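You operate a simulated robot arm through the tools that you are given. There is no shell and no other tool. Be economical: measure what you need, move in short steps, check, and stop when the job is done.

Carry out the task below with a simulated robot arm. There is one attempt and no reset: what you move stays moved.

## Task
Put the brown paper tube on the top of the white box by the aisle. Fetch the short grey tube and stand it on top of the film roll on the top of the low brown box left of the aisle. Take the folded card on the grey-top table and put it away on the top of the long wooden table. Put the thin red cone on the grey-top table away on the top of the low steel table. Put the large wax ring on the grey-top table away on the long part of the grey ledge. Take the green roller on the grey-top table and put it away on the top of the tall steel table. Take the green paper tube and put it on top of the grey steel case. Any order will do. Set down upright: short grey tube, folded card.
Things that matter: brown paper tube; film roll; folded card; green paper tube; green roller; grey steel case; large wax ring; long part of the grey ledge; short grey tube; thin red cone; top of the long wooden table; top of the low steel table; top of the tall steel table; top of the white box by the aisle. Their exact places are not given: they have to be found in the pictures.

The check looks at the end state, three seconds after you hand in, the way a careful person would. Anything else that was tipped, shoved, dropped, spilled or broken makes it a failure.

## Robot
A 6-joint arm with a two-finger gripper on a trunk, on a base that drives. Base frame: it is fixed to the floor where the robot stands at the start and does not move with it; the origin is under the middle of the robot, x ahead of it, y to its left, z up. Readings come in m, degrees, newtons and seconds.
With the tool pointing down near the work surface it reaches from about 0.1 to 0.66 m from the robot's upright axis, wherever it stands. Its first joint turns from -166.0 to 166.0 degrees. Places, roughly: brown paper tube (10x3x4 cm) [0.5, 0, 0.4]; film roll (6x6x13 cm) [-0.1, 2.7, 0.5]; folded card [-0.25, -1.5, 0.75]; green paper tube (10x3x4 cm) [-0.7, -2.1, 0.9]; green roller (9x4x4 cm) [-0.3, -2.1, 0.9]; grey steel case (21x15x10 cm) [-0.3, -2.3, 0.9]; large wax ring (5x5x3 cm) [-0.2, -1.6, 0.9]; long part of the grey ledge (15x154 cm) [5.16, 5.64, 0.68]; short grey tube (5x5x9 cm) [0.5, -0.7, 0.5]; thin red cone (8x8x18 cm) [-0.4, -1.8, 0.9]; top of the long wooden table [-0.9, -4.2, 0.8]; top of the low steel table [1.8, -1.9, 0.7]; top of the tall steel table [-2.4, 5.4, 0.9]; top of the white box by the aisle [1.6, 0.6, 0.4]. Payload 1.57 kg.
The TCP is the grasp point between the finger pads, 0.021 m short of the fingertips. In the tool frame z runs along the fingers and y along their closing line. The gripper opens to 0.07 m. The gripper's body begins 0.05 m behind the TCP.
Orientation is told as [roll, pitch, yaw] about the base's x, y, z axes, in that order, counted from this pose: with the fingers straight down and closing along the base's y, the tool's x points along the base's -x, its y along +y and its z along -z.

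## Interface
- The arm moves only by the tool move_arm. Its argument "commands" is a list of rows, each an object (a shift or turn left out is 0, a gripper value left out holds the last) with "delta_pos": the shift along the tool's x, y, z in m, a list of three; "delta_rot": the turn, a rotation vector about the tool's x, y, z in degrees, a list of three; "gripper": the finger opening in m, from 0 to 0.07. In form: [{"delta_pos": [tx, ty, tz], "delta_rot": [ax, ay, az], "gripper": gripper}, ...]. A call has 1 to 10 rows; each row shifts and turns the commanded pose from where the row before left it, along the tool's axes as they then stand. A row lasts 0.2 s, in which the tool goes at most 0.05 m and 8.6 degrees; a call with a longer step from one row to the next is refused whole, and so is a gripper value outside its range. A pose out of reach is approached as far as the arm can. The call stops where the force on the tool passes 40 N (or 10 N more than at its start, if that is more) or the arm is blocked; 0.2 s more then pass. Each finger halts on what it meets, pressing with about 25 N; the grip force reading is that of the motor and also rises with nothing between the fingers. The clock runs only during rows and for 0.2 s after the last one: add rows that do not move to give the fingers time. It gives the time, the measured TCP pose, the force on the tool (base axes), the opening and the grip force at its end, in the units of the frame above (readings bear some noise), with the torque about the TCP (base axes, N m) and any sound that the robot's microphone picked up, and new pictures: "pictures" is both (left out), scene, wrist or none.
- Cameras (640 x 400 px; columns grow to the right, rows downward): "scene" is now at [-0.0008, 0.1163, 1.4743]; the picture's right is [-0.62, -0.79, 0.00], its down [-0.68, 0.53, -0.51] and it looks along [0.40, -0.32, -0.86] (base axes); focal length 264 px, centre (320, 200). "wrist" rides on the gripper at [0.079, 0.004, -0.081] in the tool frame; the picture's right is [-0.05, 1.00, 0.00], its down [-0.67, -0.04, -0.75] and it looks along [-0.74, -0.04, 0.67] (tool axes); focal length 256 px, centre (320, 200).
- base_move(legs): drives the robot by 1 to 6 legs, each [ahead, left, turn to the left] in m, m and degrees, along the robot's own axes; the way and the turn of a leg run together, so that a leg with both is an arc; at most 1.5 m and 180 degrees a leg. The arm and the cameras ride along, it lands a little off, and it stops where it bumps. It gives what a move gives, and a new picture of the scene camera.
- head_to(pan, tilt): turns the head with the scene camera to pan (to the left, within 155 degrees either way) and tilt (down, from -29 to 69), counted from straight ahead of the robot. It gives what a move gives, and a new picture of the scene camera.
- probe_pixels(camera, pixels): for up to 12 pixels [column, row] of the newest picture of that camera ("zoom" is the newest enlarged one), the place [x, y, z] in the base frame of the surface seen there, good to about 0.002 m, but the place of the scene camera against the robot may be out by one fixed shift of up to 0.012 m in any direction. It takes no simulated time.
- zoom(camera, box): a new picture of the part [left, top, right, bottom] of that camera's present view, enlarged. It takes no simulated time.
- hand_in(): hands the job in; it is judged then, once.

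Go step by step. Measure first, check grasps and placings, and put right what went wrong. The budget is 138 turns and 260 pictures, counting those below and the enlarged ones. Unless the task says otherwise, let go and move clear before handing in.

The tools are called by a JSON object that holds its "op" and its "data". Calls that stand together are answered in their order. move_arm: Moves the arm, as the interface text tells. Its arguments: {"type":"object","properties":{"commands":{"type":"array"},"pictures":{"type":"string","enum":["both","scene","wrist","none"]}},"required":["commands"]} The other tools are called the same way: base_move (legs) drives the base; head_to (pan, tilt) turns the head that bears the scene camera; probe_pixels (camera, pixels) gives the place of the surface under pixels of a picture; zoom (camera, box) takes an enlarged picture of a part of a camera's view; hand_in () hands the job in.

At the start:

```text
time: 0.0
tool_pos: [0.2921, -0.2253, 0.6287]
ee_rot: [0.0, 0.0, 0.1]
ft_force: [0.8, -0.4, -0.1]
moment: [-0.02, -0.02, 0.0]
grip_width: 0.0698
finger_force: 0.1
robot x, y, heading: [-0.0019, -0.0032, 0.1]
head pan, tilt: [-38.0, 59.1]
```

scene: 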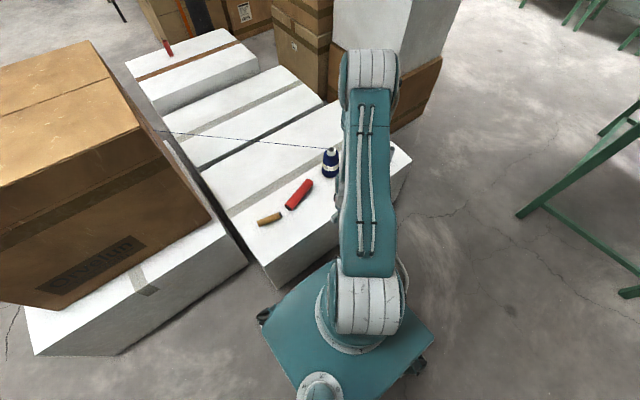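
wrist: 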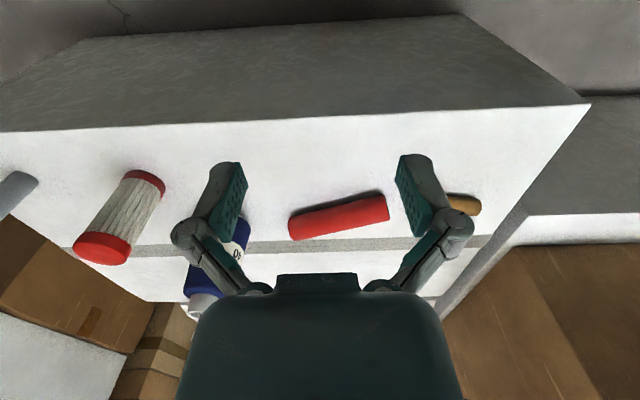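

The scene shows a brown tube at (270,219) near a red tube at (299,194) and a blue bottle at (331,163). I'll probe these and look closer.

{"op": "probe_pixels", "data": {"camera": "scene", "pixels": [[259, 222], [270, 219], [281, 214], [299, 194], [331, 155], [250, 240], [230, 200], [168, 48], [200, 45], [170, 90], [395, 160], [290, 120]]}}

{"op": "probe_pixels", "data": {"camera": "wrist", "pixels": [[462, 205], [15, 190], [120, 215], [340, 215]]}}

{"op": "zoom", "data": {"camera": "scene", "box": [220, 130, 420, 255]}}

```text
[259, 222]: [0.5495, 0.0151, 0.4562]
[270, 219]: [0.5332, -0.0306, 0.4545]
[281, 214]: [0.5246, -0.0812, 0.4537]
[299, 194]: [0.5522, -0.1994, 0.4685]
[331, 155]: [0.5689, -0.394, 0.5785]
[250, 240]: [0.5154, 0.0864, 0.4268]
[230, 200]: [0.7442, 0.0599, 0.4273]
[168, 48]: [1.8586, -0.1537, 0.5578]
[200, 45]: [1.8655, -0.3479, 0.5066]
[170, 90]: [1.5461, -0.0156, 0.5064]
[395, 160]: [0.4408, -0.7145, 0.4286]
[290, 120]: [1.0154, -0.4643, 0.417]
```

```text
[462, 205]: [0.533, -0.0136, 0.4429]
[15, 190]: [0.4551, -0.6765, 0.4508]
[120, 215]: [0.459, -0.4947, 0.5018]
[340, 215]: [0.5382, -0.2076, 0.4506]
```

```text
3.20 times, centred on (320, 192) of scene
```

zoom: 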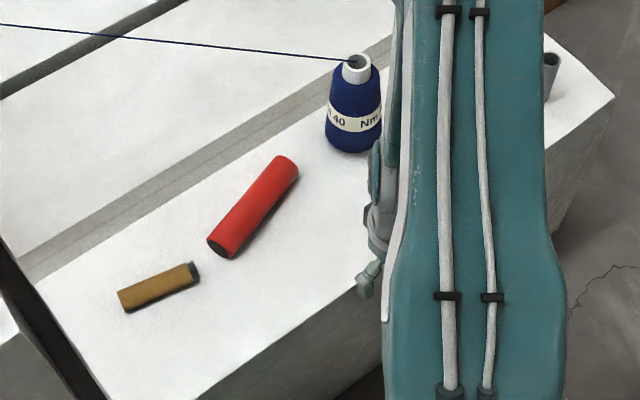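

The brown tube lies along y at about [0.537,-0.033]; a thread runs from the blue cone at z≈0.57. I'll look around for the white box by the aisle before moving.

{"op": "head_to", "data": {"pan": 25, "tilt": 30}}

{"op": "head_to", "data": {"pan": -90, "tilt": 30}}

{"op": "head_to", "data": {"pan": 100, "tilt": 25}}

```text
time: 1.3
tool_pos: [0.2922, -0.2253, 0.6281]
ee_rot: [0.1, 0.2, 0.1]
ft_force: [-0.4, 0.9, 0.3]
moment: [-0.01, -0.01, 0.03]
grip_width: 0.0702
finger_force: 0.0
robot x, y, heading: [-0.0004, 0.0013, -0.0]
head pan, tilt: [25.0, 30.0]
```

scene: 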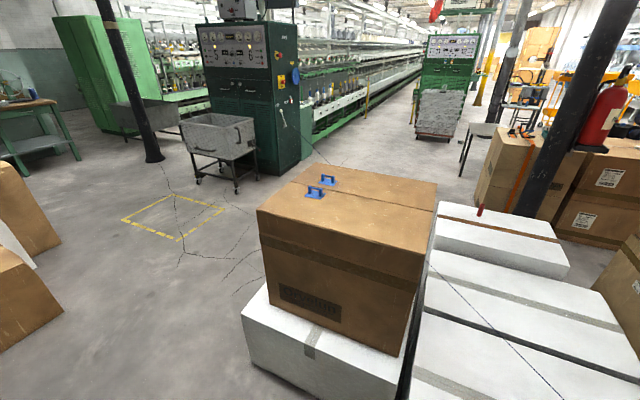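

```text
time: 3.3
tool_pos: [0.292, -0.2254, 0.629]
ee_rot: [0.0, 0.1, 0.0]
ft_force: [0.5, -0.2, -0.4]
moment: [-0.01, 0.03, -0.01]
grip_width: 0.0701
finger_force: 0.0
robot x, y, heading: [0.0016, 0.0016, -0.1]
head pan, tilt: [-90.0, 30.0]
```

scene: 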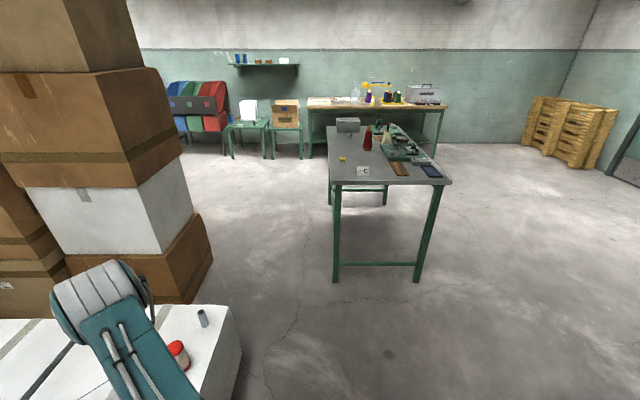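

```text
time: 6.1
tool_pos: [0.2922, -0.2265, 0.6279]
ee_rot: [0.0, 0.1, 0.0]
ft_force: [0.0, 0.6, 0.8]
moment: [0.0, 0.0, 0.01]
grip_width: 0.07
finger_force: 0.0
robot x, y, heading: [-0.0031, -0.0008, 0.3]
head pan, tilt: [100.0, 25.0]
```

scene: 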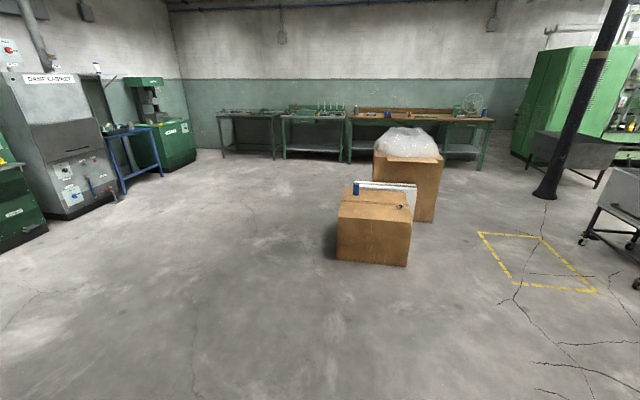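

The white box by the aisle is probably the one beneath the big carton, with an exposed strip near (270,330) of the first picture. I'll look there and probe.

{"op": "head_to", "data": {"pan": 25, "tilt": 40}}

```text
time: 7.5
tool_pos: [0.2922, -0.2264, 0.6279]
ee_rot: [-0.1, 0.1, 0.1]
ft_force: [-0.4, 0.2, -0.6]
moment: [-0.03, 0.01, 0.01]
grip_width: 0.0699
finger_force: 0.1
robot x, y, heading: [0.0018, -0.0012, 0.0]
head pan, tilt: [25.0, 40.0]
```

scene: 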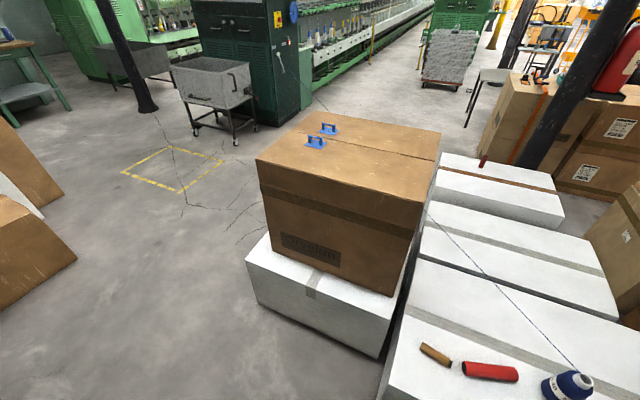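

{"op": "probe_pixels", "data": {"camera": "scene", "pixels": [[262, 262], [257, 275], [275, 265], [300, 280], [330, 287], [350, 302], [385, 310], [383, 335], [250, 256], [265, 240], [430, 222], [310, 294]]}}

{"op": "zoom", "data": {"camera": "scene", "box": [230, 220, 430, 345]}}

```text
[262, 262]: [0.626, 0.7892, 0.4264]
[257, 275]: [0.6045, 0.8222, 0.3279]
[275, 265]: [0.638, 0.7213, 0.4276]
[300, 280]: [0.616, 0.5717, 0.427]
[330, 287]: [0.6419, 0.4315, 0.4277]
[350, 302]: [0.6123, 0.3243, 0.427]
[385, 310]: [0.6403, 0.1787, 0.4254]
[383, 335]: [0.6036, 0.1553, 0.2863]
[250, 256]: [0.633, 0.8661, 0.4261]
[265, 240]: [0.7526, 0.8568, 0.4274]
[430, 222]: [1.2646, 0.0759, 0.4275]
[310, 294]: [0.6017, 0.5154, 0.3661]
```

```text
3.20 times, centred on (330, 282) of scene
```

zoom: 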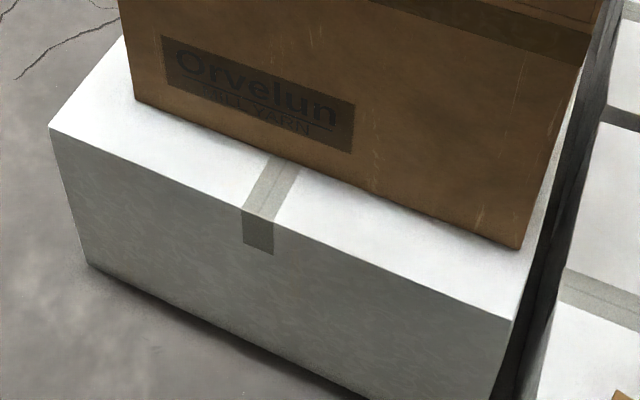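

The box below the carton has an exposed strip at x 0.60–0.65, but the given centre is x≈1.6, so I need to look behind the carton later. First, I'll move over the brown tube.

{"op": "move_arm", "data": {"commands": [{"delta_pos": [-0.035, 0.0276, 0]}, {"delta_pos": [-0.035, 0.0276, 0]}, {"delta_pos": [-0.035, 0.0276, 0]}, {"delta_pos": [-0.035, 0.0276, 0]}, {"delta_pos": [-0.035, 0.0276, 0]}, {"delta_pos": [-0.035, 0.0276, 0]}, {"delta_pos": [-0.035, 0.0276, 0]}], "pictures": "none"}}

{"op": "move_arm", "data": {"commands": [{"delta_rot": [0, 0, -8.4]}, {"delta_rot": [0, 0, -8.4]}, {"delta_rot": [0, 0, -8.4]}, {"delta_rot": [0, 0, -8.4]}, {"delta_rot": [0, 0, -8.4]}, {"delta_rot": [0, 0, -8.4]}, {"delta_rot": [0, 0, -8.4]}, {"delta_rot": [0, 0, -8.4]}, {"delta_rot": [0, 0, -8.3]}], "pictures": "wrist"}}

```text
time: 9.2
tool_pos: [0.536, -0.0305, 0.6287]
ee_rot: [-0.1, 0.1, -0.1]
ft_force: [0.3, 0.2, -0.2]
moment: [0.04, 0.05, 0.01]
grip_width: 0.07
finger_force: 0.0
robot x, y, heading: [-0.0006, 0.0001, -0.1]
head pan, tilt: [25.0, 40.0]
```

```text
time: 11.2
tool_pos: [0.5358, -0.0324, 0.6286]
ee_rot: [0.0, 0.0, 75.6]
ft_force: [0.0, 0.6, 0.0]
moment: [-0.02, 0.01, 0.04]
grip_width: 0.0702
finger_force: 0.1
robot x, y, heading: [0.001, 0.0012, -0.1]
head pan, tilt: [25.0, 40.0]
```

wrist: 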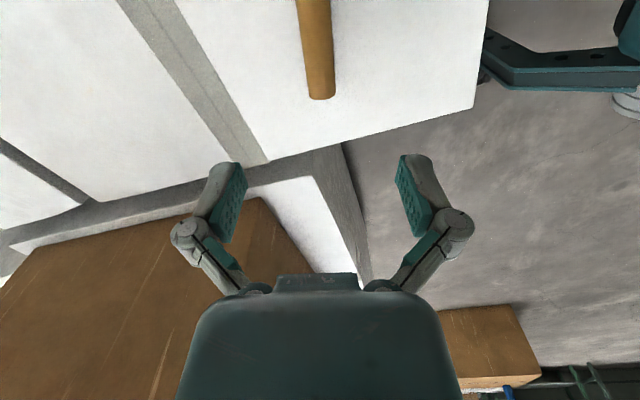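

{"op": "probe_pixels", "data": {"camera": "wrist", "pixels": [[321, 93], [318, 50], [313, 5], [303, 50], [332, 50], [360, 60]]}}

```text
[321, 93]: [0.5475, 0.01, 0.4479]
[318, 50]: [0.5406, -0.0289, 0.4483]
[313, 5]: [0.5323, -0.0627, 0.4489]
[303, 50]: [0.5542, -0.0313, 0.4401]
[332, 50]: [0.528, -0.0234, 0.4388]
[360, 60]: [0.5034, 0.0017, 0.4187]
```

The tube centre is near [0.5395,-0.033], top 0.448, surface 0.419. I'll descend to TCP z 0.444 and grip.

{"op": "move_arm", "data": {"commands": [{"delta_pos": [0, -0.0035, 0.045]}, {"delta_pos": [0, 0, 0.045]}, {"delta_pos": [0, 0, 0.045]}, {"delta_pos": [0, 0, 0.03]}, {"delta_pos": [0, 0, 0.0195]}, {"gripper": 0.0}, {"gripper": 0.0}, {"gripper": 0.0}], "pictures": "wrist"}}

```text
time: 12.9
tool_pos: [0.5418, -0.0342, 0.4445]
ee_rot: [0.1, 0.0, 75.5]
ft_force: [1.2, 0.4, 5.7]
moment: [-0.03, -0.03, 0.09]
grip_width: 0.0278
finger_force: 24.9
robot x, y, heading: [-0.0026, 0.0019, -0.1]
head pan, tilt: [25.0, 40.0]
```

wrist: 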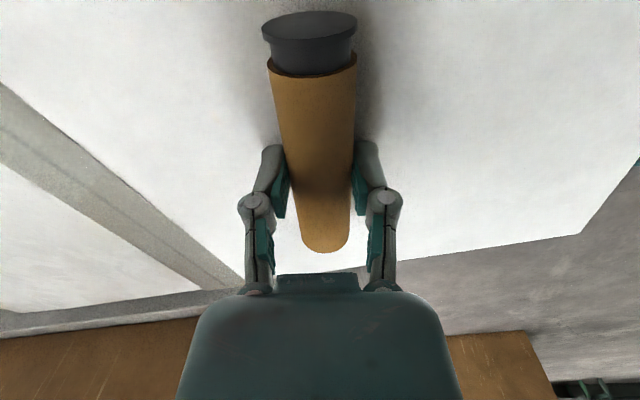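

Tube is held (opening 0.0278, 25 N). Lift it and draw the arm in, then drive left to see behind the carton.

{"op": "move_arm", "data": {"commands": [{"delta_pos": [0, 0, -0.02]}, {"delta_pos": [0, 0, -0.045]}, {"delta_pos": [0, 0, -0.045]}, {"delta_pos": [0, 0, -0.045]}, {"delta_pos": [0, 0, -0.045]}, {"delta_pos": [0.0105, 0.0407, 0]}, {"delta_pos": [0.0105, 0.0407, 0]}, {"delta_pos": [0.0105, 0.0407, 0]}, {"delta_pos": [0.0105, 0.0407, 0]}, {"delta_pos": [0.0105, 0.0407, 0]}], "pictures": "none"}}

{"op": "base_move", "data": {"legs": [[-0.1, 0.0, 0], [0, 1.3, 0]]}}

{"op": "head_to", "data": {"pan": -20, "tilt": 25}}

```text
time: 15.2
tool_pos: [0.33, -0.032, 0.6446]
ee_rot: [0.0, 0.1, 75.5]
ft_force: [-0.2, -0.6, -0.4]
moment: [-0.03, 0.01, 0.0]
grip_width: 0.028
finger_force: 24.7
robot x, y, heading: [0.002, 0.0002, -0.1]
head pan, tilt: [25.0, 40.0]
```

```text
time: 22.4
tool_pos: [0.2565, 1.249, 0.6449]
ee_rot: [0.2, 0.0, 73.1]
ft_force: [0.5, 0.1, -0.6]
moment: [0.04, -0.04, -0.02]
grip_width: 0.0279
finger_force: 25.3
robot x, y, heading: [-0.0724, 1.294, -2.3]
head pan, tilt: [25.0, 40.0]
```

scene: 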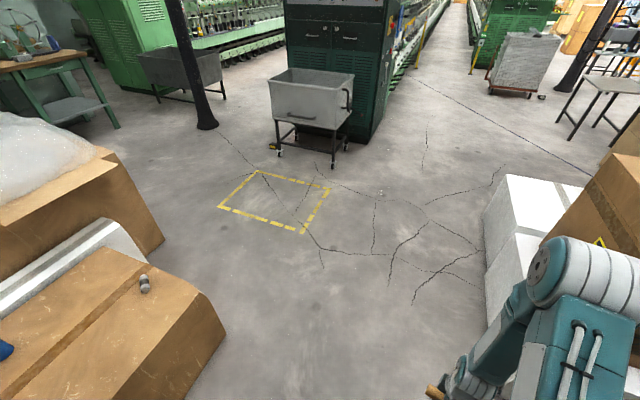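

```text
time: 23.5
tool_pos: [0.2561, 1.2489, 0.6454]
ee_rot: [0.0, 0.0, 73.3]
ft_force: [-0.3, 0.1, -0.3]
moment: [-0.01, 0.01, 0.0]
grip_width: 0.0281
finger_force: 24.9
robot x, y, heading: [-0.0712, 1.2923, -2.3]
head pan, tilt: [-20.0, 25.0]
```

scene: 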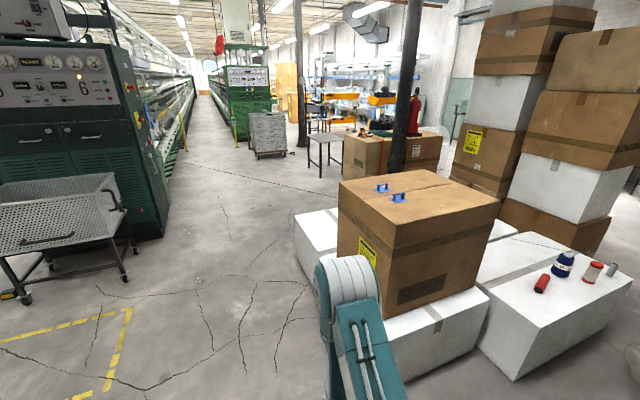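

A white box shows behind the carton at (318,230). A straight line at (185,163)-(340,195) may be the thread; I'll probe both.

{"op": "probe_pixels", "data": {"camera": "scene", "pixels": [[325, 215], [305, 222], [330, 240], [300, 235], [240, 174], [300, 187], [340, 194], [320, 210], [530, 242], [370, 240], [360, 300], [330, 262]]}}

{"op": "zoom", "data": {"camera": "scene", "box": [180, 140, 420, 290]}}

{"op": "zoom", "data": {"camera": "scene", "box": [440, 200, 640, 325]}}

```text
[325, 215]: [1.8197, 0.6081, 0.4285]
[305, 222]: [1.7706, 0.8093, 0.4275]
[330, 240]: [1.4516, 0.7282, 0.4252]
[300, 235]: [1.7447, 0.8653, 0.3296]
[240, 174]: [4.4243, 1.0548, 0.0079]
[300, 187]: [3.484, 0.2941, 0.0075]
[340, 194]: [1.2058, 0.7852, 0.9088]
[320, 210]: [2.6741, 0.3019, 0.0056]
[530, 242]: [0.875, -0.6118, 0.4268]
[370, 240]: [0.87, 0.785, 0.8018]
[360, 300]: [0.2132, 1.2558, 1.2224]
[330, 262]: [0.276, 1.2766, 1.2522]
```

```text
2.67 times, centred on (300, 215) of scene
```

zoom: 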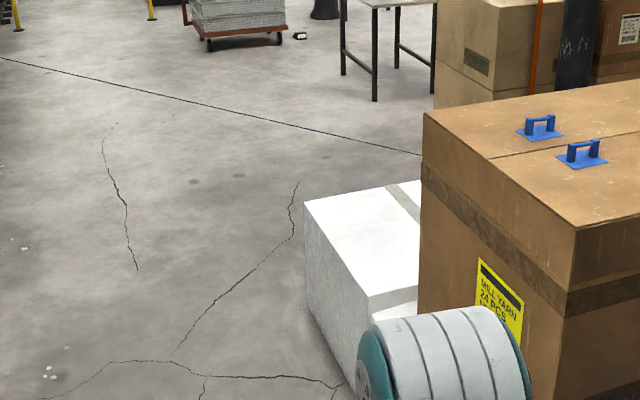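

```text
3.20 times, centred on (540, 262) of scene
```

zoom: 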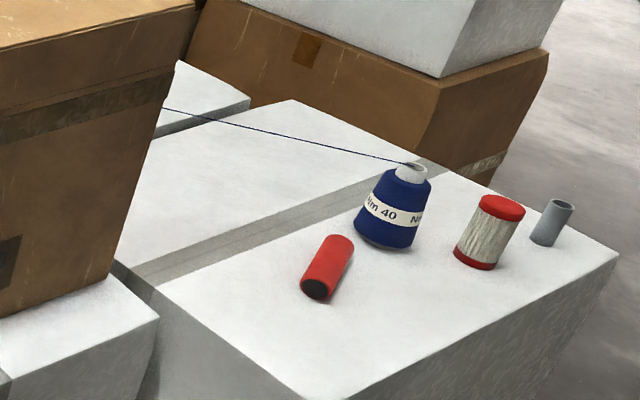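

The thread runs level at about z 0.6 from the cone, past the carton's far corner and over the middle of the white box at [1.6,0.55], so I'll approach from the aisle and place near the box's aisle edge. Drive ahead to about (1.2,1.3).

{"op": "base_move", "data": {"legs": [[0, 0, 2.3], [1.25, 0.03, 0]]}}

{"op": "head_to", "data": {"pan": -60, "tilt": 50}}

```text
time: 30.2
tool_pos: [1.5056, 1.297, 0.6435]
ee_rot: [0.0, 0.0, 75.8]
ft_force: [0.6, -0.4, 0.3]
moment: [0.02, 0.01, 0.0]
grip_width: 0.0282
finger_force: 24.9
robot x, y, heading: [1.1732, 1.3252, 0.3]
head pan, tilt: [-20.0, 25.0]
```

scene: 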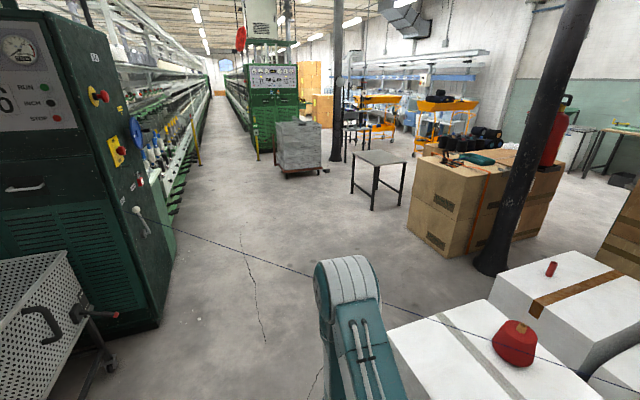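

```text
time: 31.3
tool_pos: [1.5064, 1.2968, 0.6453]
ee_rot: [0.0, 0.0, 75.8]
ft_force: [0.7, 0.0, -1.1]
moment: [0.03, -0.02, -0.01]
grip_width: 0.0281
finger_force: 25.0
robot x, y, heading: [1.1729, 1.3255, -0.0]
head pan, tilt: [-60.0, 50.0]
```

scene: 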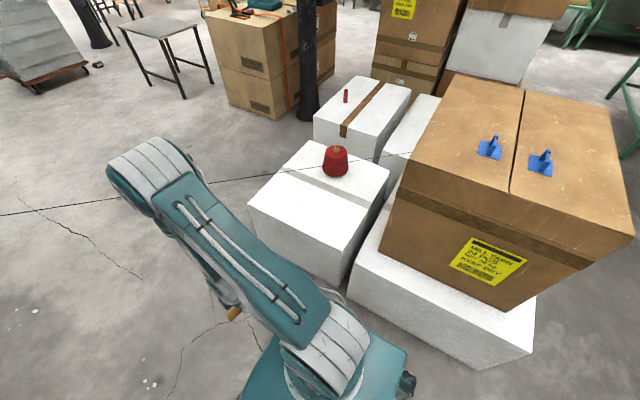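

The white box by the aisle carries a red cone at (336,160), with the thread crossing at (270,175)-(410,153). I'll probe its top for a clear near-side spot.

{"op": "probe_pixels", "data": {"camera": "scene", "pixels": [[251, 207], [338, 255], [300, 143], [385, 175], [295, 205], [320, 215], [310, 190], [336, 172], [336, 150], [330, 242], [350, 200], [280, 200]]}}

{"op": "zoom", "data": {"camera": "scene", "box": [220, 120, 420, 280]}}

```text
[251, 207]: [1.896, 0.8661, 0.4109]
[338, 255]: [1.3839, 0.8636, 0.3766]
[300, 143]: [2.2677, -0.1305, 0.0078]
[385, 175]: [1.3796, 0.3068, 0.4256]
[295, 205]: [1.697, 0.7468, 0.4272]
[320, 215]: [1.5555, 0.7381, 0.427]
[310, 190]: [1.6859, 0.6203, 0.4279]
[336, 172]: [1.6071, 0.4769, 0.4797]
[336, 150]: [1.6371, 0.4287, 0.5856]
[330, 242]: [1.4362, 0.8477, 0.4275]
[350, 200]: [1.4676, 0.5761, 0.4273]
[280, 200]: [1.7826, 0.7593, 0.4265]
```

```text
2.50 times, centred on (320, 200) of scene
```

zoom: 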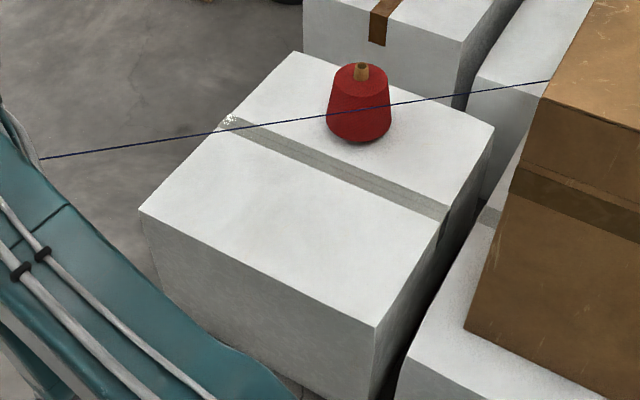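

Target spot is about [1.48,0.79] on the near side, 0.25 m clear of the thread. I'll turn the wrist and move over it at z 0.645.

{"op": "move_arm", "data": {"commands": [{"delta_rot": [0, 0, 8.6]}, {"delta_rot": [0, 0, 8.6]}, {"delta_rot": [0, 0, 8.6]}, {"delta_rot": [0, 0, 8.6]}, {"delta_rot": [0, 0, 8.6]}, {"delta_pos": [0.02695, -0.03746, 0]}, {"delta_pos": [0.02695, -0.03746, 0]}, {"delta_pos": [0.02695, -0.03746, 0]}, {"delta_pos": [0.02695, -0.03746, 0]}, {"delta_pos": [0.02695, -0.03746, 0]}], "pictures": "none"}}

{"op": "move_arm", "data": {"commands": [{"delta_pos": [0.02695, -0.03746, 0]}, {"delta_pos": [0.02695, -0.03746, 0]}, {"delta_pos": [0.02695, -0.03746, 0]}, {"delta_pos": [0.02695, -0.03746, 0]}, {"delta_pos": [0.02695, -0.03746, 0]}, {"delta_pos": [0.02695, -0.03746, 0]}, {}], "pictures": "both"}}

```text
time: 33.5
tool_pos: [1.4927, 1.0634, 0.6442]
ee_rot: [0.0, 0.1, 32.9]
ft_force: [0.0, 0.2, -0.4]
moment: [0.01, 0.02, 0.01]
grip_width: 0.0281
finger_force: 25.2
robot x, y, heading: [1.1738, 1.3295, 0.2]
head pan, tilt: [-60.0, 50.0]
```

```text
time: 35.1
tool_pos: [1.481, 0.7866, 0.6472]
ee_rot: [0.1, 0.0, 32.9]
ft_force: [0.0, -0.4, -0.2]
moment: [-0.02, 0.0, 0.02]
grip_width: 0.0278
finger_force: 25.2
robot x, y, heading: [1.1804, 1.3291, 0.3]
head pan, tilt: [-60.0, 50.0]
```

scene: 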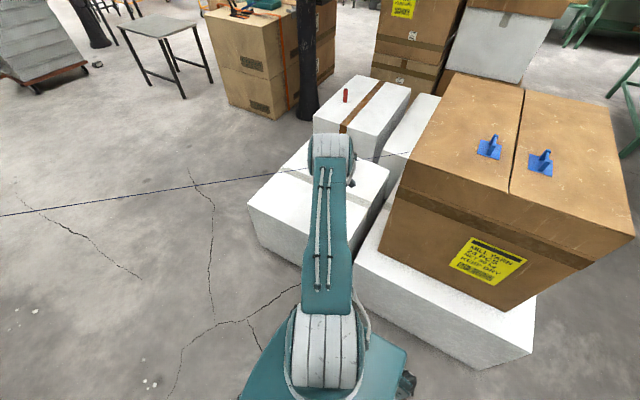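
wrist: 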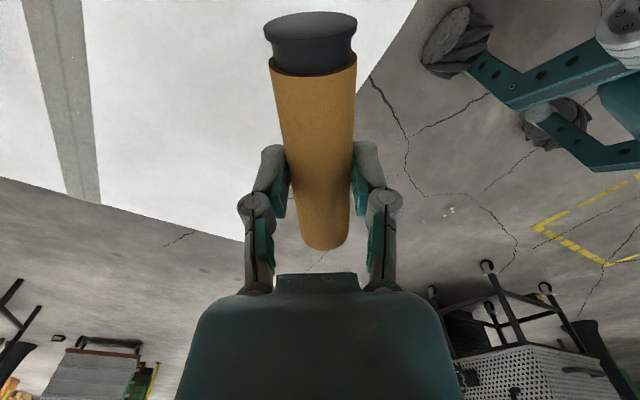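

The tube is over the box well clear of the thread. Descend to TCP z≈0.446, watching force.

{"op": "move_arm", "data": {"commands": [{"delta_pos": [0, 0, 0.045]}, {"delta_pos": [0, 0, 0.045]}, {"delta_pos": [0, 0, 0.045]}, {"delta_pos": [0, 0, 0.035]}, {"delta_pos": [0, 0, 0.02]}, {"delta_pos": [0, 0, 0.01]}, {}], "pictures": "wrist"}}

```text
time: 36.7
tool_pos: [1.4796, 0.7871, 0.4454]
ee_rot: [-0.3, 0.0, 32.9]
ft_force: [0.6, 1.9, 19.3]
moment: [0.03, 0.0, -0.02]
grip_width: 0.028
finger_force: 25.3
robot x, y, heading: [1.1761, 1.3266, 0.2]
head pan, tilt: [-60.0, 50.0]
```

wrist: 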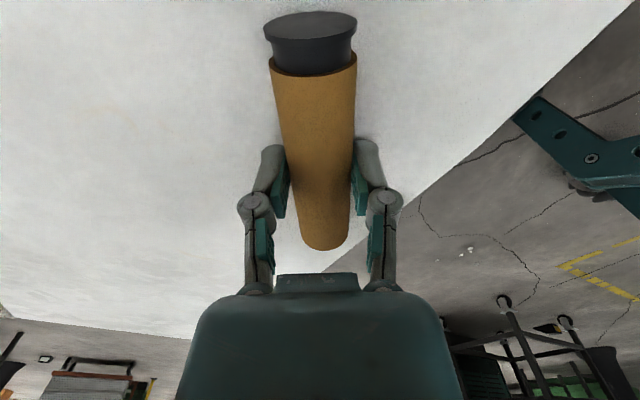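

It contacts the box with 19 N; the tip is ~4 cm inside the edge. Release and rise.

{"op": "move_arm", "data": {"commands": [{"delta_pos": [0, 0, -0.001]}, {"gripper": 0.04}, {"gripper": 0.07}, {}, {"delta_pos": [0, 0, -0.02]}, {"delta_pos": [0, 0, -0.045]}, {"delta_pos": [0, 0, -0.045]}, {"delta_pos": [0, 0, -0.045]}, {"delta_pos": [0, 0, -0.045]}], "pictures": "wrist"}}

```text
time: 38.7
tool_pos: [1.4789, 0.7889, 0.6453]
ee_rot: [0.2, 0.0, 32.8]
ft_force: [-0.1, 0.2, -0.5]
moment: [0.05, 0.0, 0.01]
grip_width: 0.0698
finger_force: 0.1
robot x, y, heading: [1.1752, 1.3272, 0.1]
head pan, tilt: [-60.0, 50.0]
```

wrist: 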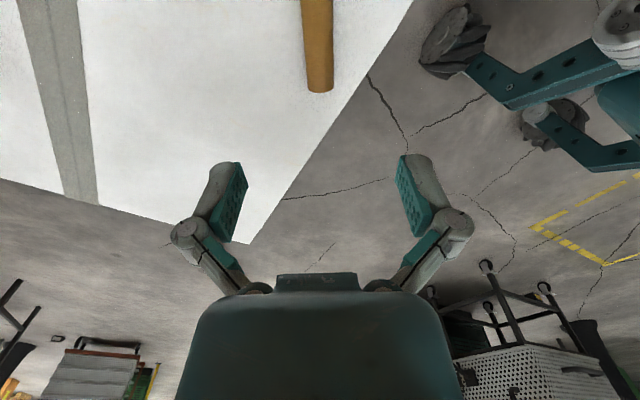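

The brown tube rests on the box. Now retract and drive back to fetch the short grey tube.

{"op": "move_arm", "data": {"commands": [{"delta_pos": [-0.02695, 0.03746, 0]}, {"delta_pos": [-0.02695, 0.03746, 0]}, {"delta_pos": [-0.02695, 0.03746, 0]}, {"delta_pos": [-0.02695, 0.03746, 0]}, {"delta_pos": [-0.02695, 0.03746, 0]}, {"delta_pos": [-0.02695, 0.03746, 0]}, {"delta_pos": [-0.02695, 0.03746, 0]}, {"delta_pos": [-0.02695, 0.03746, 0]}, {"delta_pos": [-0.02695, 0.03746, 0]}, {"delta_pos": [-0.02695, 0.03746, 0]}], "pictures": "none"}}

{"op": "base_move", "data": {"legs": [[-1.26, 0, 0], [0, -1.0, 0], [0, -1.0, 0]]}}

{"op": "head_to", "data": {"pan": -10, "tilt": 55}}

```text
time: 40.9
tool_pos: [1.5045, 1.2522, 0.6482]
ee_rot: [0.0, 0.0, 32.8]
ft_force: [1.2, -0.4, -0.2]
moment: [-0.02, 0.0, 0.0]
grip_width: 0.0701
finger_force: 0.2
robot x, y, heading: [1.1751, 1.3282, 0.4]
head pan, tilt: [-60.0, 50.0]
```

```text
time: 57.0
tool_pos: [0.2609, -0.7858, 0.6476]
ee_rot: [0.0, 0.1, 33.4]
ft_force: [-0.2, 0.3, -0.3]
moment: [-0.02, -0.01, 0.0]
grip_width: 0.0699
finger_force: 0.1
robot x, y, heading: [-0.07, -0.7154, 0.5]
head pan, tilt: [-60.0, 50.0]
```

scene: 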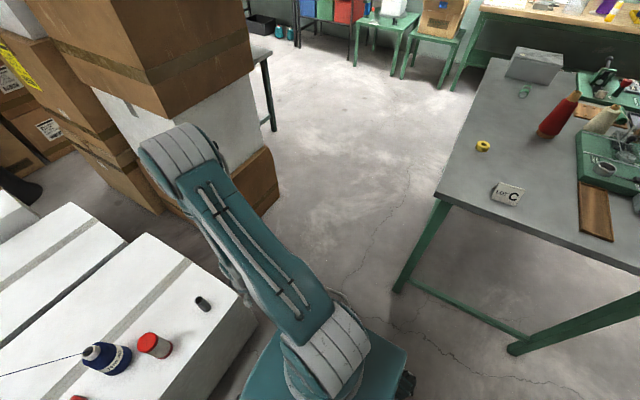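

```text
time: 58.1
tool_pos: [0.2611, -0.7859, 0.6483]
ee_rot: [0.0, -0.1, 33.3]
ft_force: [0.1, 1.2, -0.5]
moment: [-0.04, 0.01, 0.0]
grip_width: 0.0703
finger_force: 0.1
robot x, y, heading: [-0.0735, -0.7142, 0.9]
head pan, tilt: [-10.0, 55.0]
```

scene: 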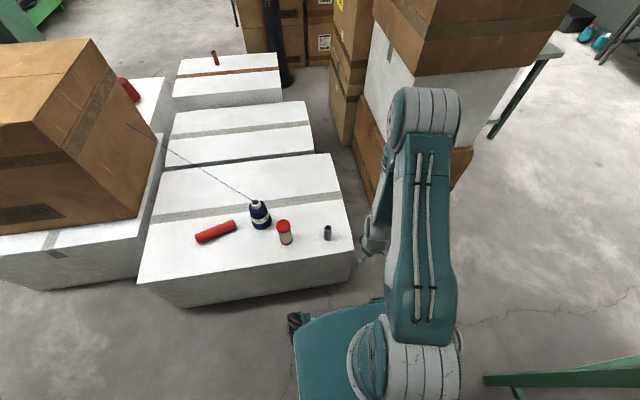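

The grey tube stands at (327,232). Probe it.

{"op": "zoom", "data": {"camera": "scene", "box": [240, 180, 400, 280]}}

{"op": "probe_pixels", "data": {"camera": "scene", "pixels": [[327, 229], [327, 236], [285, 235], [284, 224], [340, 240], [350, 258], [260, 215], [327, 226], [323, 226], [331, 226]]}}

```text
4.00 times, centred on (320, 230) of scene
```

zoom: 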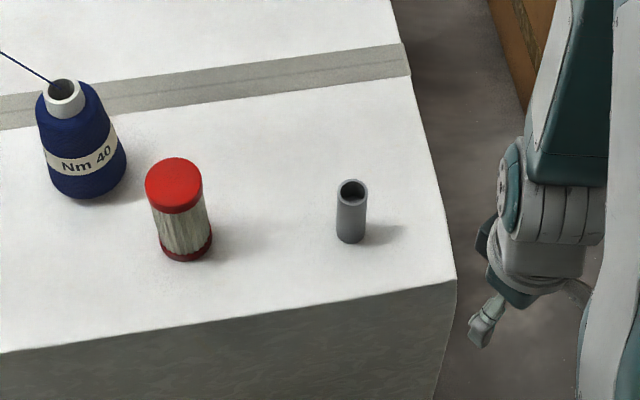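

```text
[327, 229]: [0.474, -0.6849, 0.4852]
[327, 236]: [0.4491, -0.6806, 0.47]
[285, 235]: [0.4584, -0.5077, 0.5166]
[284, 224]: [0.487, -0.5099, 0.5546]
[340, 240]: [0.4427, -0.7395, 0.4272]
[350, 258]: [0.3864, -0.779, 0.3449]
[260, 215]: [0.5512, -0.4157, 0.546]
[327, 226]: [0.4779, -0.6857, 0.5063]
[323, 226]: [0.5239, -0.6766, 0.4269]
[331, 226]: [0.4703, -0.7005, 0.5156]
```

{"op": "move_arm", "data": {"commands": [{"delta_rot": [0, 0, 8.35]}, {"delta_rot": [0, 0, 8.35]}, {"delta_rot": [0, 0, 8.35]}, {"delta_rot": [0, 0, 8.35]}, {"delta_pos": [-0.035, 0.025, 0]}, {"delta_pos": [-0.035, 0.025, 0]}, {"delta_pos": [-0.035, 0.025, 0]}, {"delta_pos": [-0.035, 0.025, 0]}, {}], "pictures": "wrist"}}

```text
time: 60.1
tool_pos: [0.4019, -0.6872, 0.6489]
ee_rot: [0.1, 0.1, -0.2]
ft_force: [0.5, 0.2, 0.7]
moment: [0.01, -0.06, 0.01]
grip_width: 0.0699
finger_force: 0.1
robot x, y, heading: [-0.0694, -0.7145, 0.6]
head pan, tilt: [-10.0, 55.0]
```

wrist: 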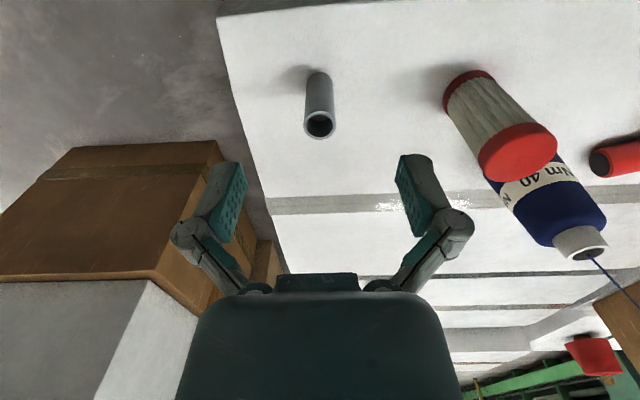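

{"op": "probe_pixels", "data": {"camera": "wrist", "pixels": [[320, 112], [306, 123], [334, 123], [320, 137], [320, 105], [318, 85], [310, 113], [330, 113], [350, 140], [515, 155]]}}

{"op": "zoom", "data": {"camera": "wrist", "box": [260, 50, 380, 150]}}

```text
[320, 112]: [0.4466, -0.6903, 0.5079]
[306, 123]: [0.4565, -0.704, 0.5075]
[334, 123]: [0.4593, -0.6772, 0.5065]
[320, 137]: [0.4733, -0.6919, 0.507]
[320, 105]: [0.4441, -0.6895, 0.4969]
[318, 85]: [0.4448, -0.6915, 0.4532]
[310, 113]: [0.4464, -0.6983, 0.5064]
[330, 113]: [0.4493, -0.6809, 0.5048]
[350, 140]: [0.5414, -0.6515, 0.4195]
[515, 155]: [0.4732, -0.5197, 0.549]
```

```text
4.00 times, centred on (320, 100) of wrist
```

zoom: 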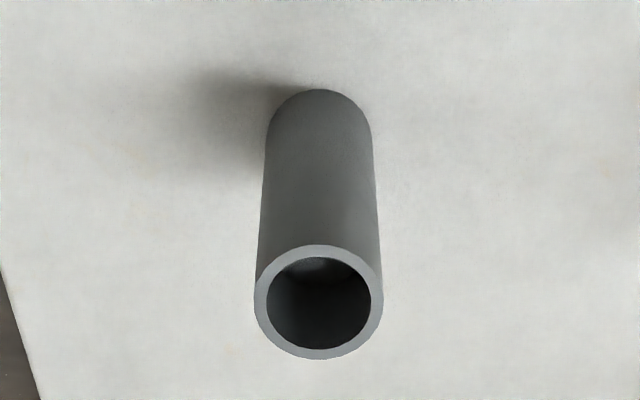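

Tube centre [0.460,-0.6905], top 0.507, base 0.419, ~3 cm wide. Move over it, descend to z 0.47 and grip.

{"op": "move_arm", "data": {"commands": [{"delta_pos": [-0.029, -0.0017, 0]}, {"delta_pos": [-0.029, -0.0017, 0]}, {}, {"delta_pos": [0, 0, 0.045]}, {"delta_pos": [0, 0, 0.045]}, {"delta_pos": [0, 0, 0.045]}, {"delta_pos": [0, 0, 0.043]}, {"gripper": 0.0}, {"gripper": 0.0}, {"gripper": 0.0}], "pictures": "wrist"}}

```text
time: 62.4
tool_pos: [0.4585, -0.6892, 0.4697]
ee_rot: [0.1, 0.0, -0.2]
ft_force: [2.7, -1.0, 10.1]
moment: [-0.07, -0.19, -0.01]
grip_width: 0.0305
finger_force: 25.2
robot x, y, heading: [-0.0703, -0.7132, 0.7]
head pan, tilt: [-10.0, 55.0]
```

wrist: 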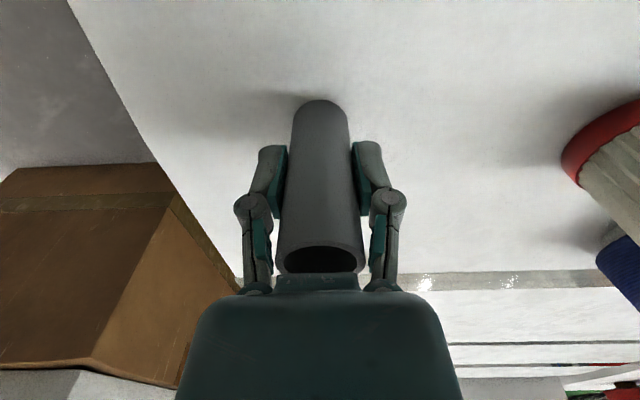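

Held at 0.0305. Lift, retract, and drive left toward the low brown box.

{"op": "move_arm", "data": {"commands": [{"delta_pos": [0, 0, -0.02]}, {"delta_pos": [0, 0, -0.045]}, {"delta_pos": [0, 0, -0.045]}, {"delta_pos": [0, 0, -0.045]}, {"delta_pos": [0, 0, -0.045]}, {"delta_pos": [0.045, 0, 0]}, {"delta_pos": [0.045, 0, 0]}, {"delta_pos": [0.045, 0, 0]}, {"delta_pos": [0.045, 0, 0]}], "pictures": "none"}}

{"op": "base_move", "data": {"legs": [[-0.05, 0, -0.7], [0, 1.2, 0], [0, 1.2, 0]]}}

{"op": "head_to", "data": {"pan": 90, "tilt": 50}}

```text
time: 64.3
tool_pos: [0.2804, -0.6916, 0.668]
ee_rot: [0.0, 0.0, -0.1]
ft_force: [0.3, -0.4, -0.7]
moment: [-0.01, -0.02, -0.04]
grip_width: 0.0305
finger_force: 25.1
robot x, y, heading: [-0.0683, -0.7139, 0.8]
head pan, tilt: [-10.0, 55.0]
```

```text
time: 76.6
tool_pos: [0.222, 1.7014, 0.6681]
ee_rot: [0.1, -0.1, -0.5]
ft_force: [0.1, 0.6, 0.1]
moment: [0.01, 0.0, 0.03]
grip_width: 0.0304
finger_force: 25.1
robot x, y, heading: [-0.1277, 1.6803, 1.0]
head pan, tilt: [-10.0, 55.0]
```

scene: 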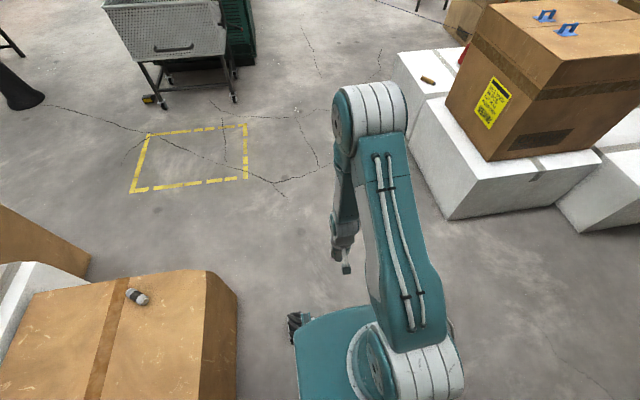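

```text
time: 78.4
tool_pos: [0.2221, 1.7028, 0.6684]
ee_rot: [0.0, 0.0, -0.4]
ft_force: [0.3, -0.5, 0.0]
moment: [-0.03, -0.01, 0.03]
grip_width: 0.0303
finger_force: 25.1
robot x, y, heading: [-0.1275, 1.6844, 0.2]
head pan, tilt: [90.0, 50.0]
```

scene: 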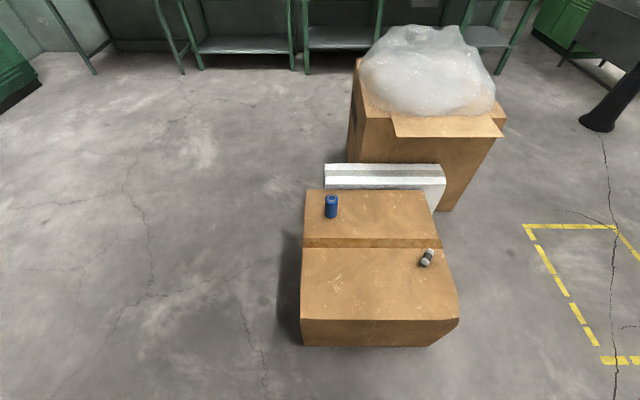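

The film roll should be the standing blue cylinder at (331,205). Probe it and the box edges.

{"op": "zoom", "data": {"camera": "scene", "box": [290, 160, 470, 272]}}

{"op": "probe_pixels", "data": {"camera": "scene", "pixels": [[331, 198], [331, 208], [327, 200], [336, 200], [331, 222], [305, 193], [303, 318], [457, 318], [420, 192], [426, 257], [331, 196], [302, 345]]}}

```text
3.56 times, centred on (380, 216) of scene
```

zoom: 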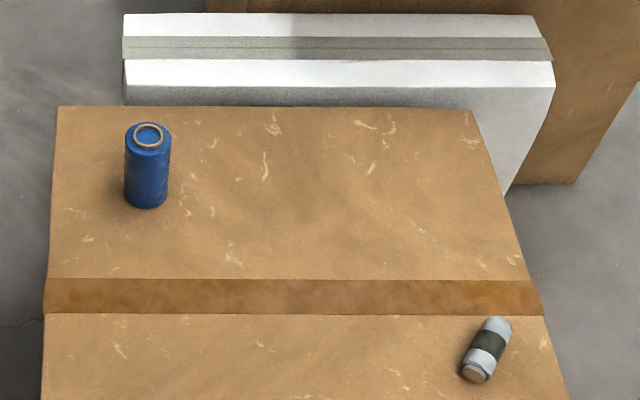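

```text
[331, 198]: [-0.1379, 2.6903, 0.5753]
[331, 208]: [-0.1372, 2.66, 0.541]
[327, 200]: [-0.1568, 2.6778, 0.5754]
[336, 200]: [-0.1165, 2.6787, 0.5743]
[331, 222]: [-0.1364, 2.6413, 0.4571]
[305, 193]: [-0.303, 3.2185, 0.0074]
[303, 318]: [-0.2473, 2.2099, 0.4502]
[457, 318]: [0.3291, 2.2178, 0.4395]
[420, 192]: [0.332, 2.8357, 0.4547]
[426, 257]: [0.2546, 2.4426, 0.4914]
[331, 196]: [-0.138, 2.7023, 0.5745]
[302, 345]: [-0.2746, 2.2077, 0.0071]
```

The roll stands at about [-0.138,2.69], top 0.577. I'll raise the tool a bit and drive round to the box's left side (−0.62, 2.67) to face it.

{"op": "move_arm", "data": {"commands": [{"delta_pos": [0, 0, -0.04]}, {"delta_pos": [0, 0, -0.04]}], "pictures": "none"}}

{"op": "base_move", "data": {"legs": [[-0.5, 0, 0], [0, 1.0, 0]]}}

{"op": "head_to", "data": {"pan": 5, "tilt": 62}}

```text
time: 79.0
tool_pos: [0.2212, 1.7024, 0.7504]
ee_rot: [0.0, 0.1, -0.4]
ft_force: [0.6, 0.2, -0.8]
moment: [0.03, 0.05, -0.01]
grip_width: 0.0305
finger_force: 25.1
robot x, y, heading: [-0.1286, 1.6797, 0.4]
head pan, tilt: [90.0, 50.0]
```

```text
time: 86.8
tool_pos: [-0.2815, 2.7, 0.7496]
ee_rot: [0.0, 0.0, -1.1]
ft_force: [0.2, -0.2, -0.7]
moment: [-0.02, 0.02, -0.02]
grip_width: 0.0306
finger_force: 25.1
robot x, y, heading: [-0.628, 2.6804, -0.3]
head pan, tilt: [90.0, 50.0]
```

scene: 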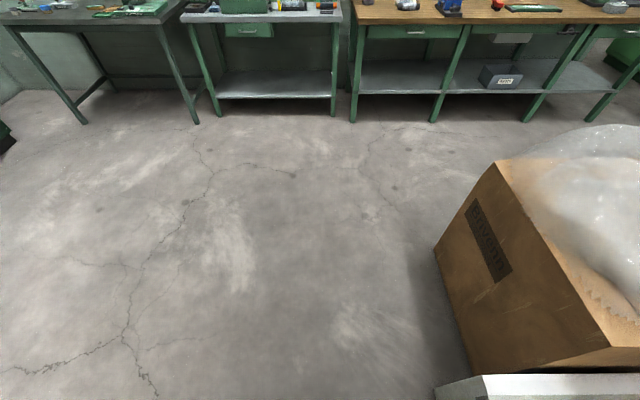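

```text
time: 88.3
tool_pos: [-0.2809, 2.7007, 0.7495]
ee_rot: [-0.1, 0.0, -1.2]
ft_force: [-0.1, 0.5, -0.5]
moment: [0.0, 0.04, 0.01]
grip_width: 0.0302
finger_force: 24.7
robot x, y, heading: [-0.6325, 2.6809, -0.1]
head pan, tilt: [5.0, 62.0]
```

scene: 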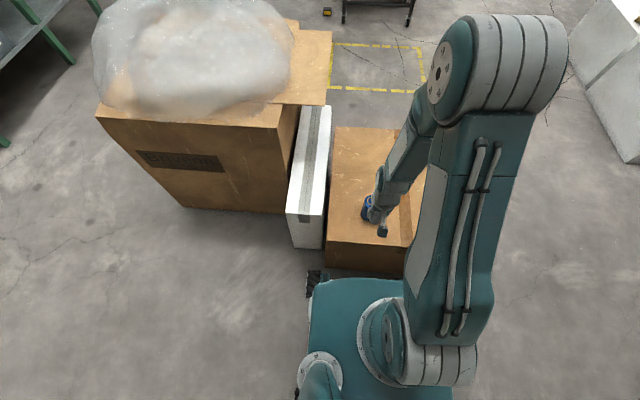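

{"op": "move_arm", "data": {"commands": [{"delta_rot": [0, 0, -1.2]}], "pictures": "wrist"}}

```text
time: 88.7
tool_pos: [-0.2809, 2.7003, 0.7494]
ee_rot: [-0.1, 0.0, 0.2]
ft_force: [0.8, -0.9, 0.2]
moment: [0.02, 0.0, 0.0]
grip_width: 0.0304
finger_force: 25.2
robot x, y, heading: [-0.6307, 2.6881, -0.3]
head pan, tilt: [5.0, 62.0]
```

wrist: 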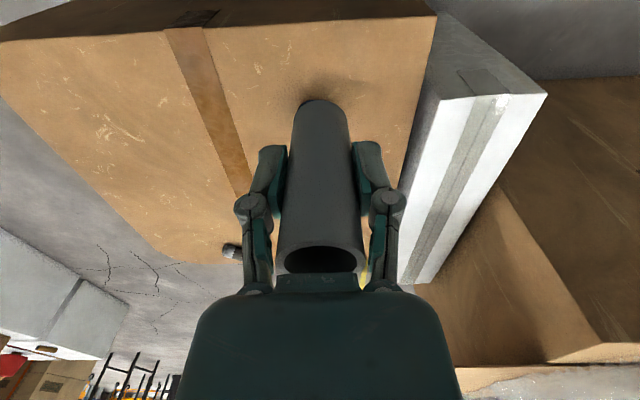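

The roll is hidden behind the held tube; I'll shift the tool sideways 9 cm to view it.

{"op": "move_arm", "data": {"commands": [{"delta_pos": [0, -0.045, 0]}, {"delta_pos": [0, -0.045, 0]}, {}], "pictures": "wrist"}}

```text
time: 89.5
tool_pos: [-0.2796, 2.6104, 0.7486]
ee_rot: [0.0, 0.0, 0.1]
ft_force: [0.1, 0.4, 0.2]
moment: [-0.04, 0.04, 0.0]
grip_width: 0.0303
finger_force: 24.8
robot x, y, heading: [-0.6306, 2.6805, -0.1]
head pan, tilt: [5.0, 62.0]
```

wrist: 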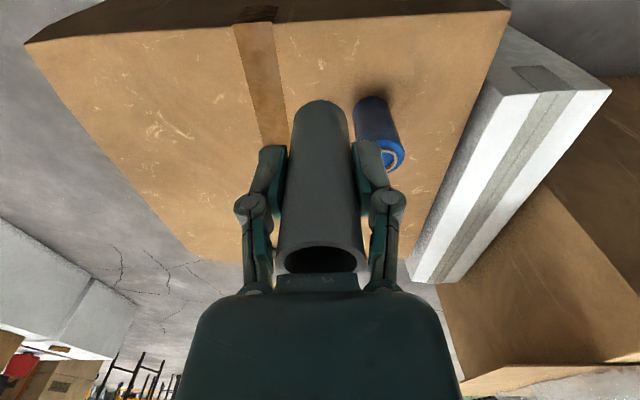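

{"op": "zoom", "data": {"camera": "wrist", "box": [330, 80, 442, 180]}}

{"op": "move_arm", "data": {"commands": [{"delta_pos": [0, -0.05, 0]}, {}], "pictures": "wrist"}}

```text
4.00 times, centred on (386, 130) of wrist
```

zoom: 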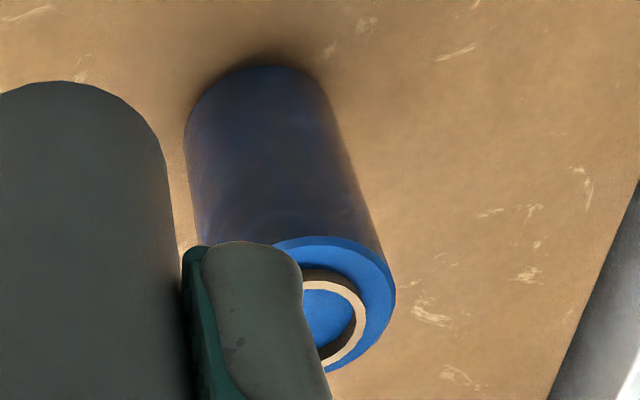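

```text
time: 90.1
tool_pos: [-0.2802, 2.5599, 0.7493]
ee_rot: [0.0, 0.1, 0.1]
ft_force: [-0.1, 0.0, -0.3]
moment: [-0.04, 0.02, -0.05]
grip_width: 0.0303
finger_force: 24.9
robot x, y, heading: [-0.6334, 2.6846, 0.1]
head pan, tilt: [5.0, 62.0]
```

wrist: 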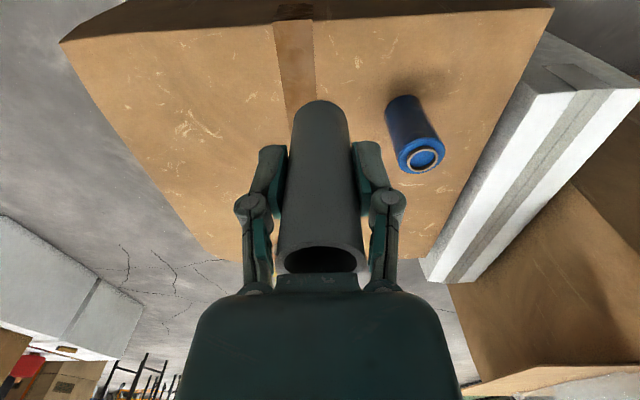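

{"op": "zoom", "data": {"camera": "wrist", "box": [372, 90, 460, 180]}}

{"op": "probe_pixels", "data": {"camera": "wrist", "pixels": [[422, 159], [402, 157], [443, 154], [422, 174], [420, 141], [422, 149], [422, 169], [411, 160], [433, 157], [460, 120]]}}

```text
4.44 times, centred on (416, 135) of wrist
```

zoom: 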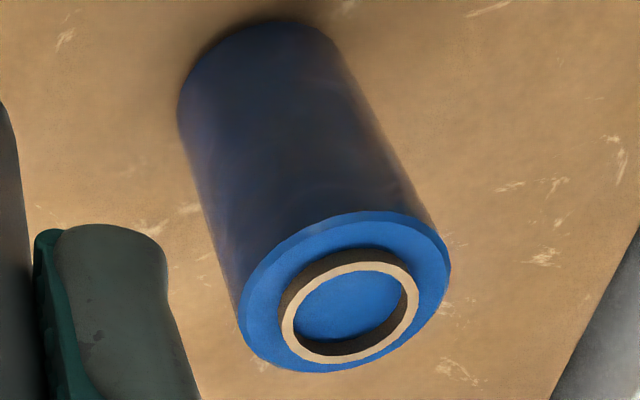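

```text
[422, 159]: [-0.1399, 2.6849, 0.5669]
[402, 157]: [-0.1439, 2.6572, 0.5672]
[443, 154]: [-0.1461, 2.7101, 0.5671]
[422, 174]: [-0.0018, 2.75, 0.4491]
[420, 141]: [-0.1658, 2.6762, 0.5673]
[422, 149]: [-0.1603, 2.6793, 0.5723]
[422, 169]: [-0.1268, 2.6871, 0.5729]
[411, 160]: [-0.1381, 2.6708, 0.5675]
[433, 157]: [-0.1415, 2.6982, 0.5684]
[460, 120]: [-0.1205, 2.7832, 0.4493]
```

Core ring centre is about [-0.142,2.684], ring top 0.573; contact is expected at TCP z≈0.624. Move over it and descend to ~0.632.

{"op": "move_arm", "data": {"commands": [{"delta_pos": [-0.0343, 0.031, 0]}, {"delta_pos": [-0.0343, 0.031, 0]}, {"delta_pos": [-0.0343, 0.031, 0]}, {"delta_pos": [-0.0343, 0.031, 0]}, {}, {}], "pictures": "wrist"}}

```text
time: 91.5
tool_pos: [-0.142, 2.6853, 0.7487]
ee_rot: [-0.1, 0.1, 0.1]
ft_force: [0.0, -0.8, -0.9]
moment: [0.01, 0.01, 0.01]
grip_width: 0.0301
finger_force: 25.0
robot x, y, heading: [-0.6322, 2.687, -0.1]
head pan, tilt: [5.0, 62.0]
```

wrist: 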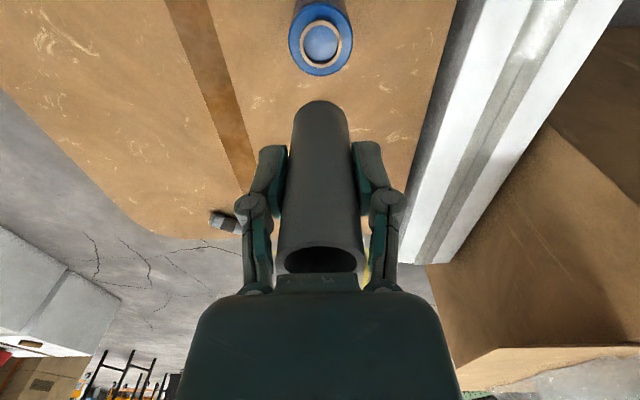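

{"op": "probe_pixels", "data": {"camera": "wrist", "pixels": [[290, 38], [352, 38], [321, 74], [321, 65], [321, 25], [303, 44], [339, 42], [321, 45]]}}

{"op": "zoom", "data": {"camera": "wrist", "box": [272, 0, 368, 80]}}

```text
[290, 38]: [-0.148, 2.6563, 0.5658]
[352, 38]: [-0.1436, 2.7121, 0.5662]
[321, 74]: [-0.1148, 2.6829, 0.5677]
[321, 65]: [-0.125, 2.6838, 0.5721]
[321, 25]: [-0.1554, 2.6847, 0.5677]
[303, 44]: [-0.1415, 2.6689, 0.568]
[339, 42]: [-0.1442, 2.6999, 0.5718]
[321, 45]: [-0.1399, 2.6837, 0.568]
```

```text
5.00 times, centred on (320, 40) of wrist
```

zoom: 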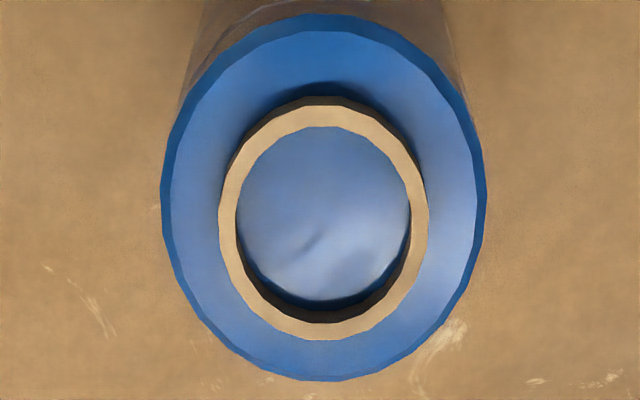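

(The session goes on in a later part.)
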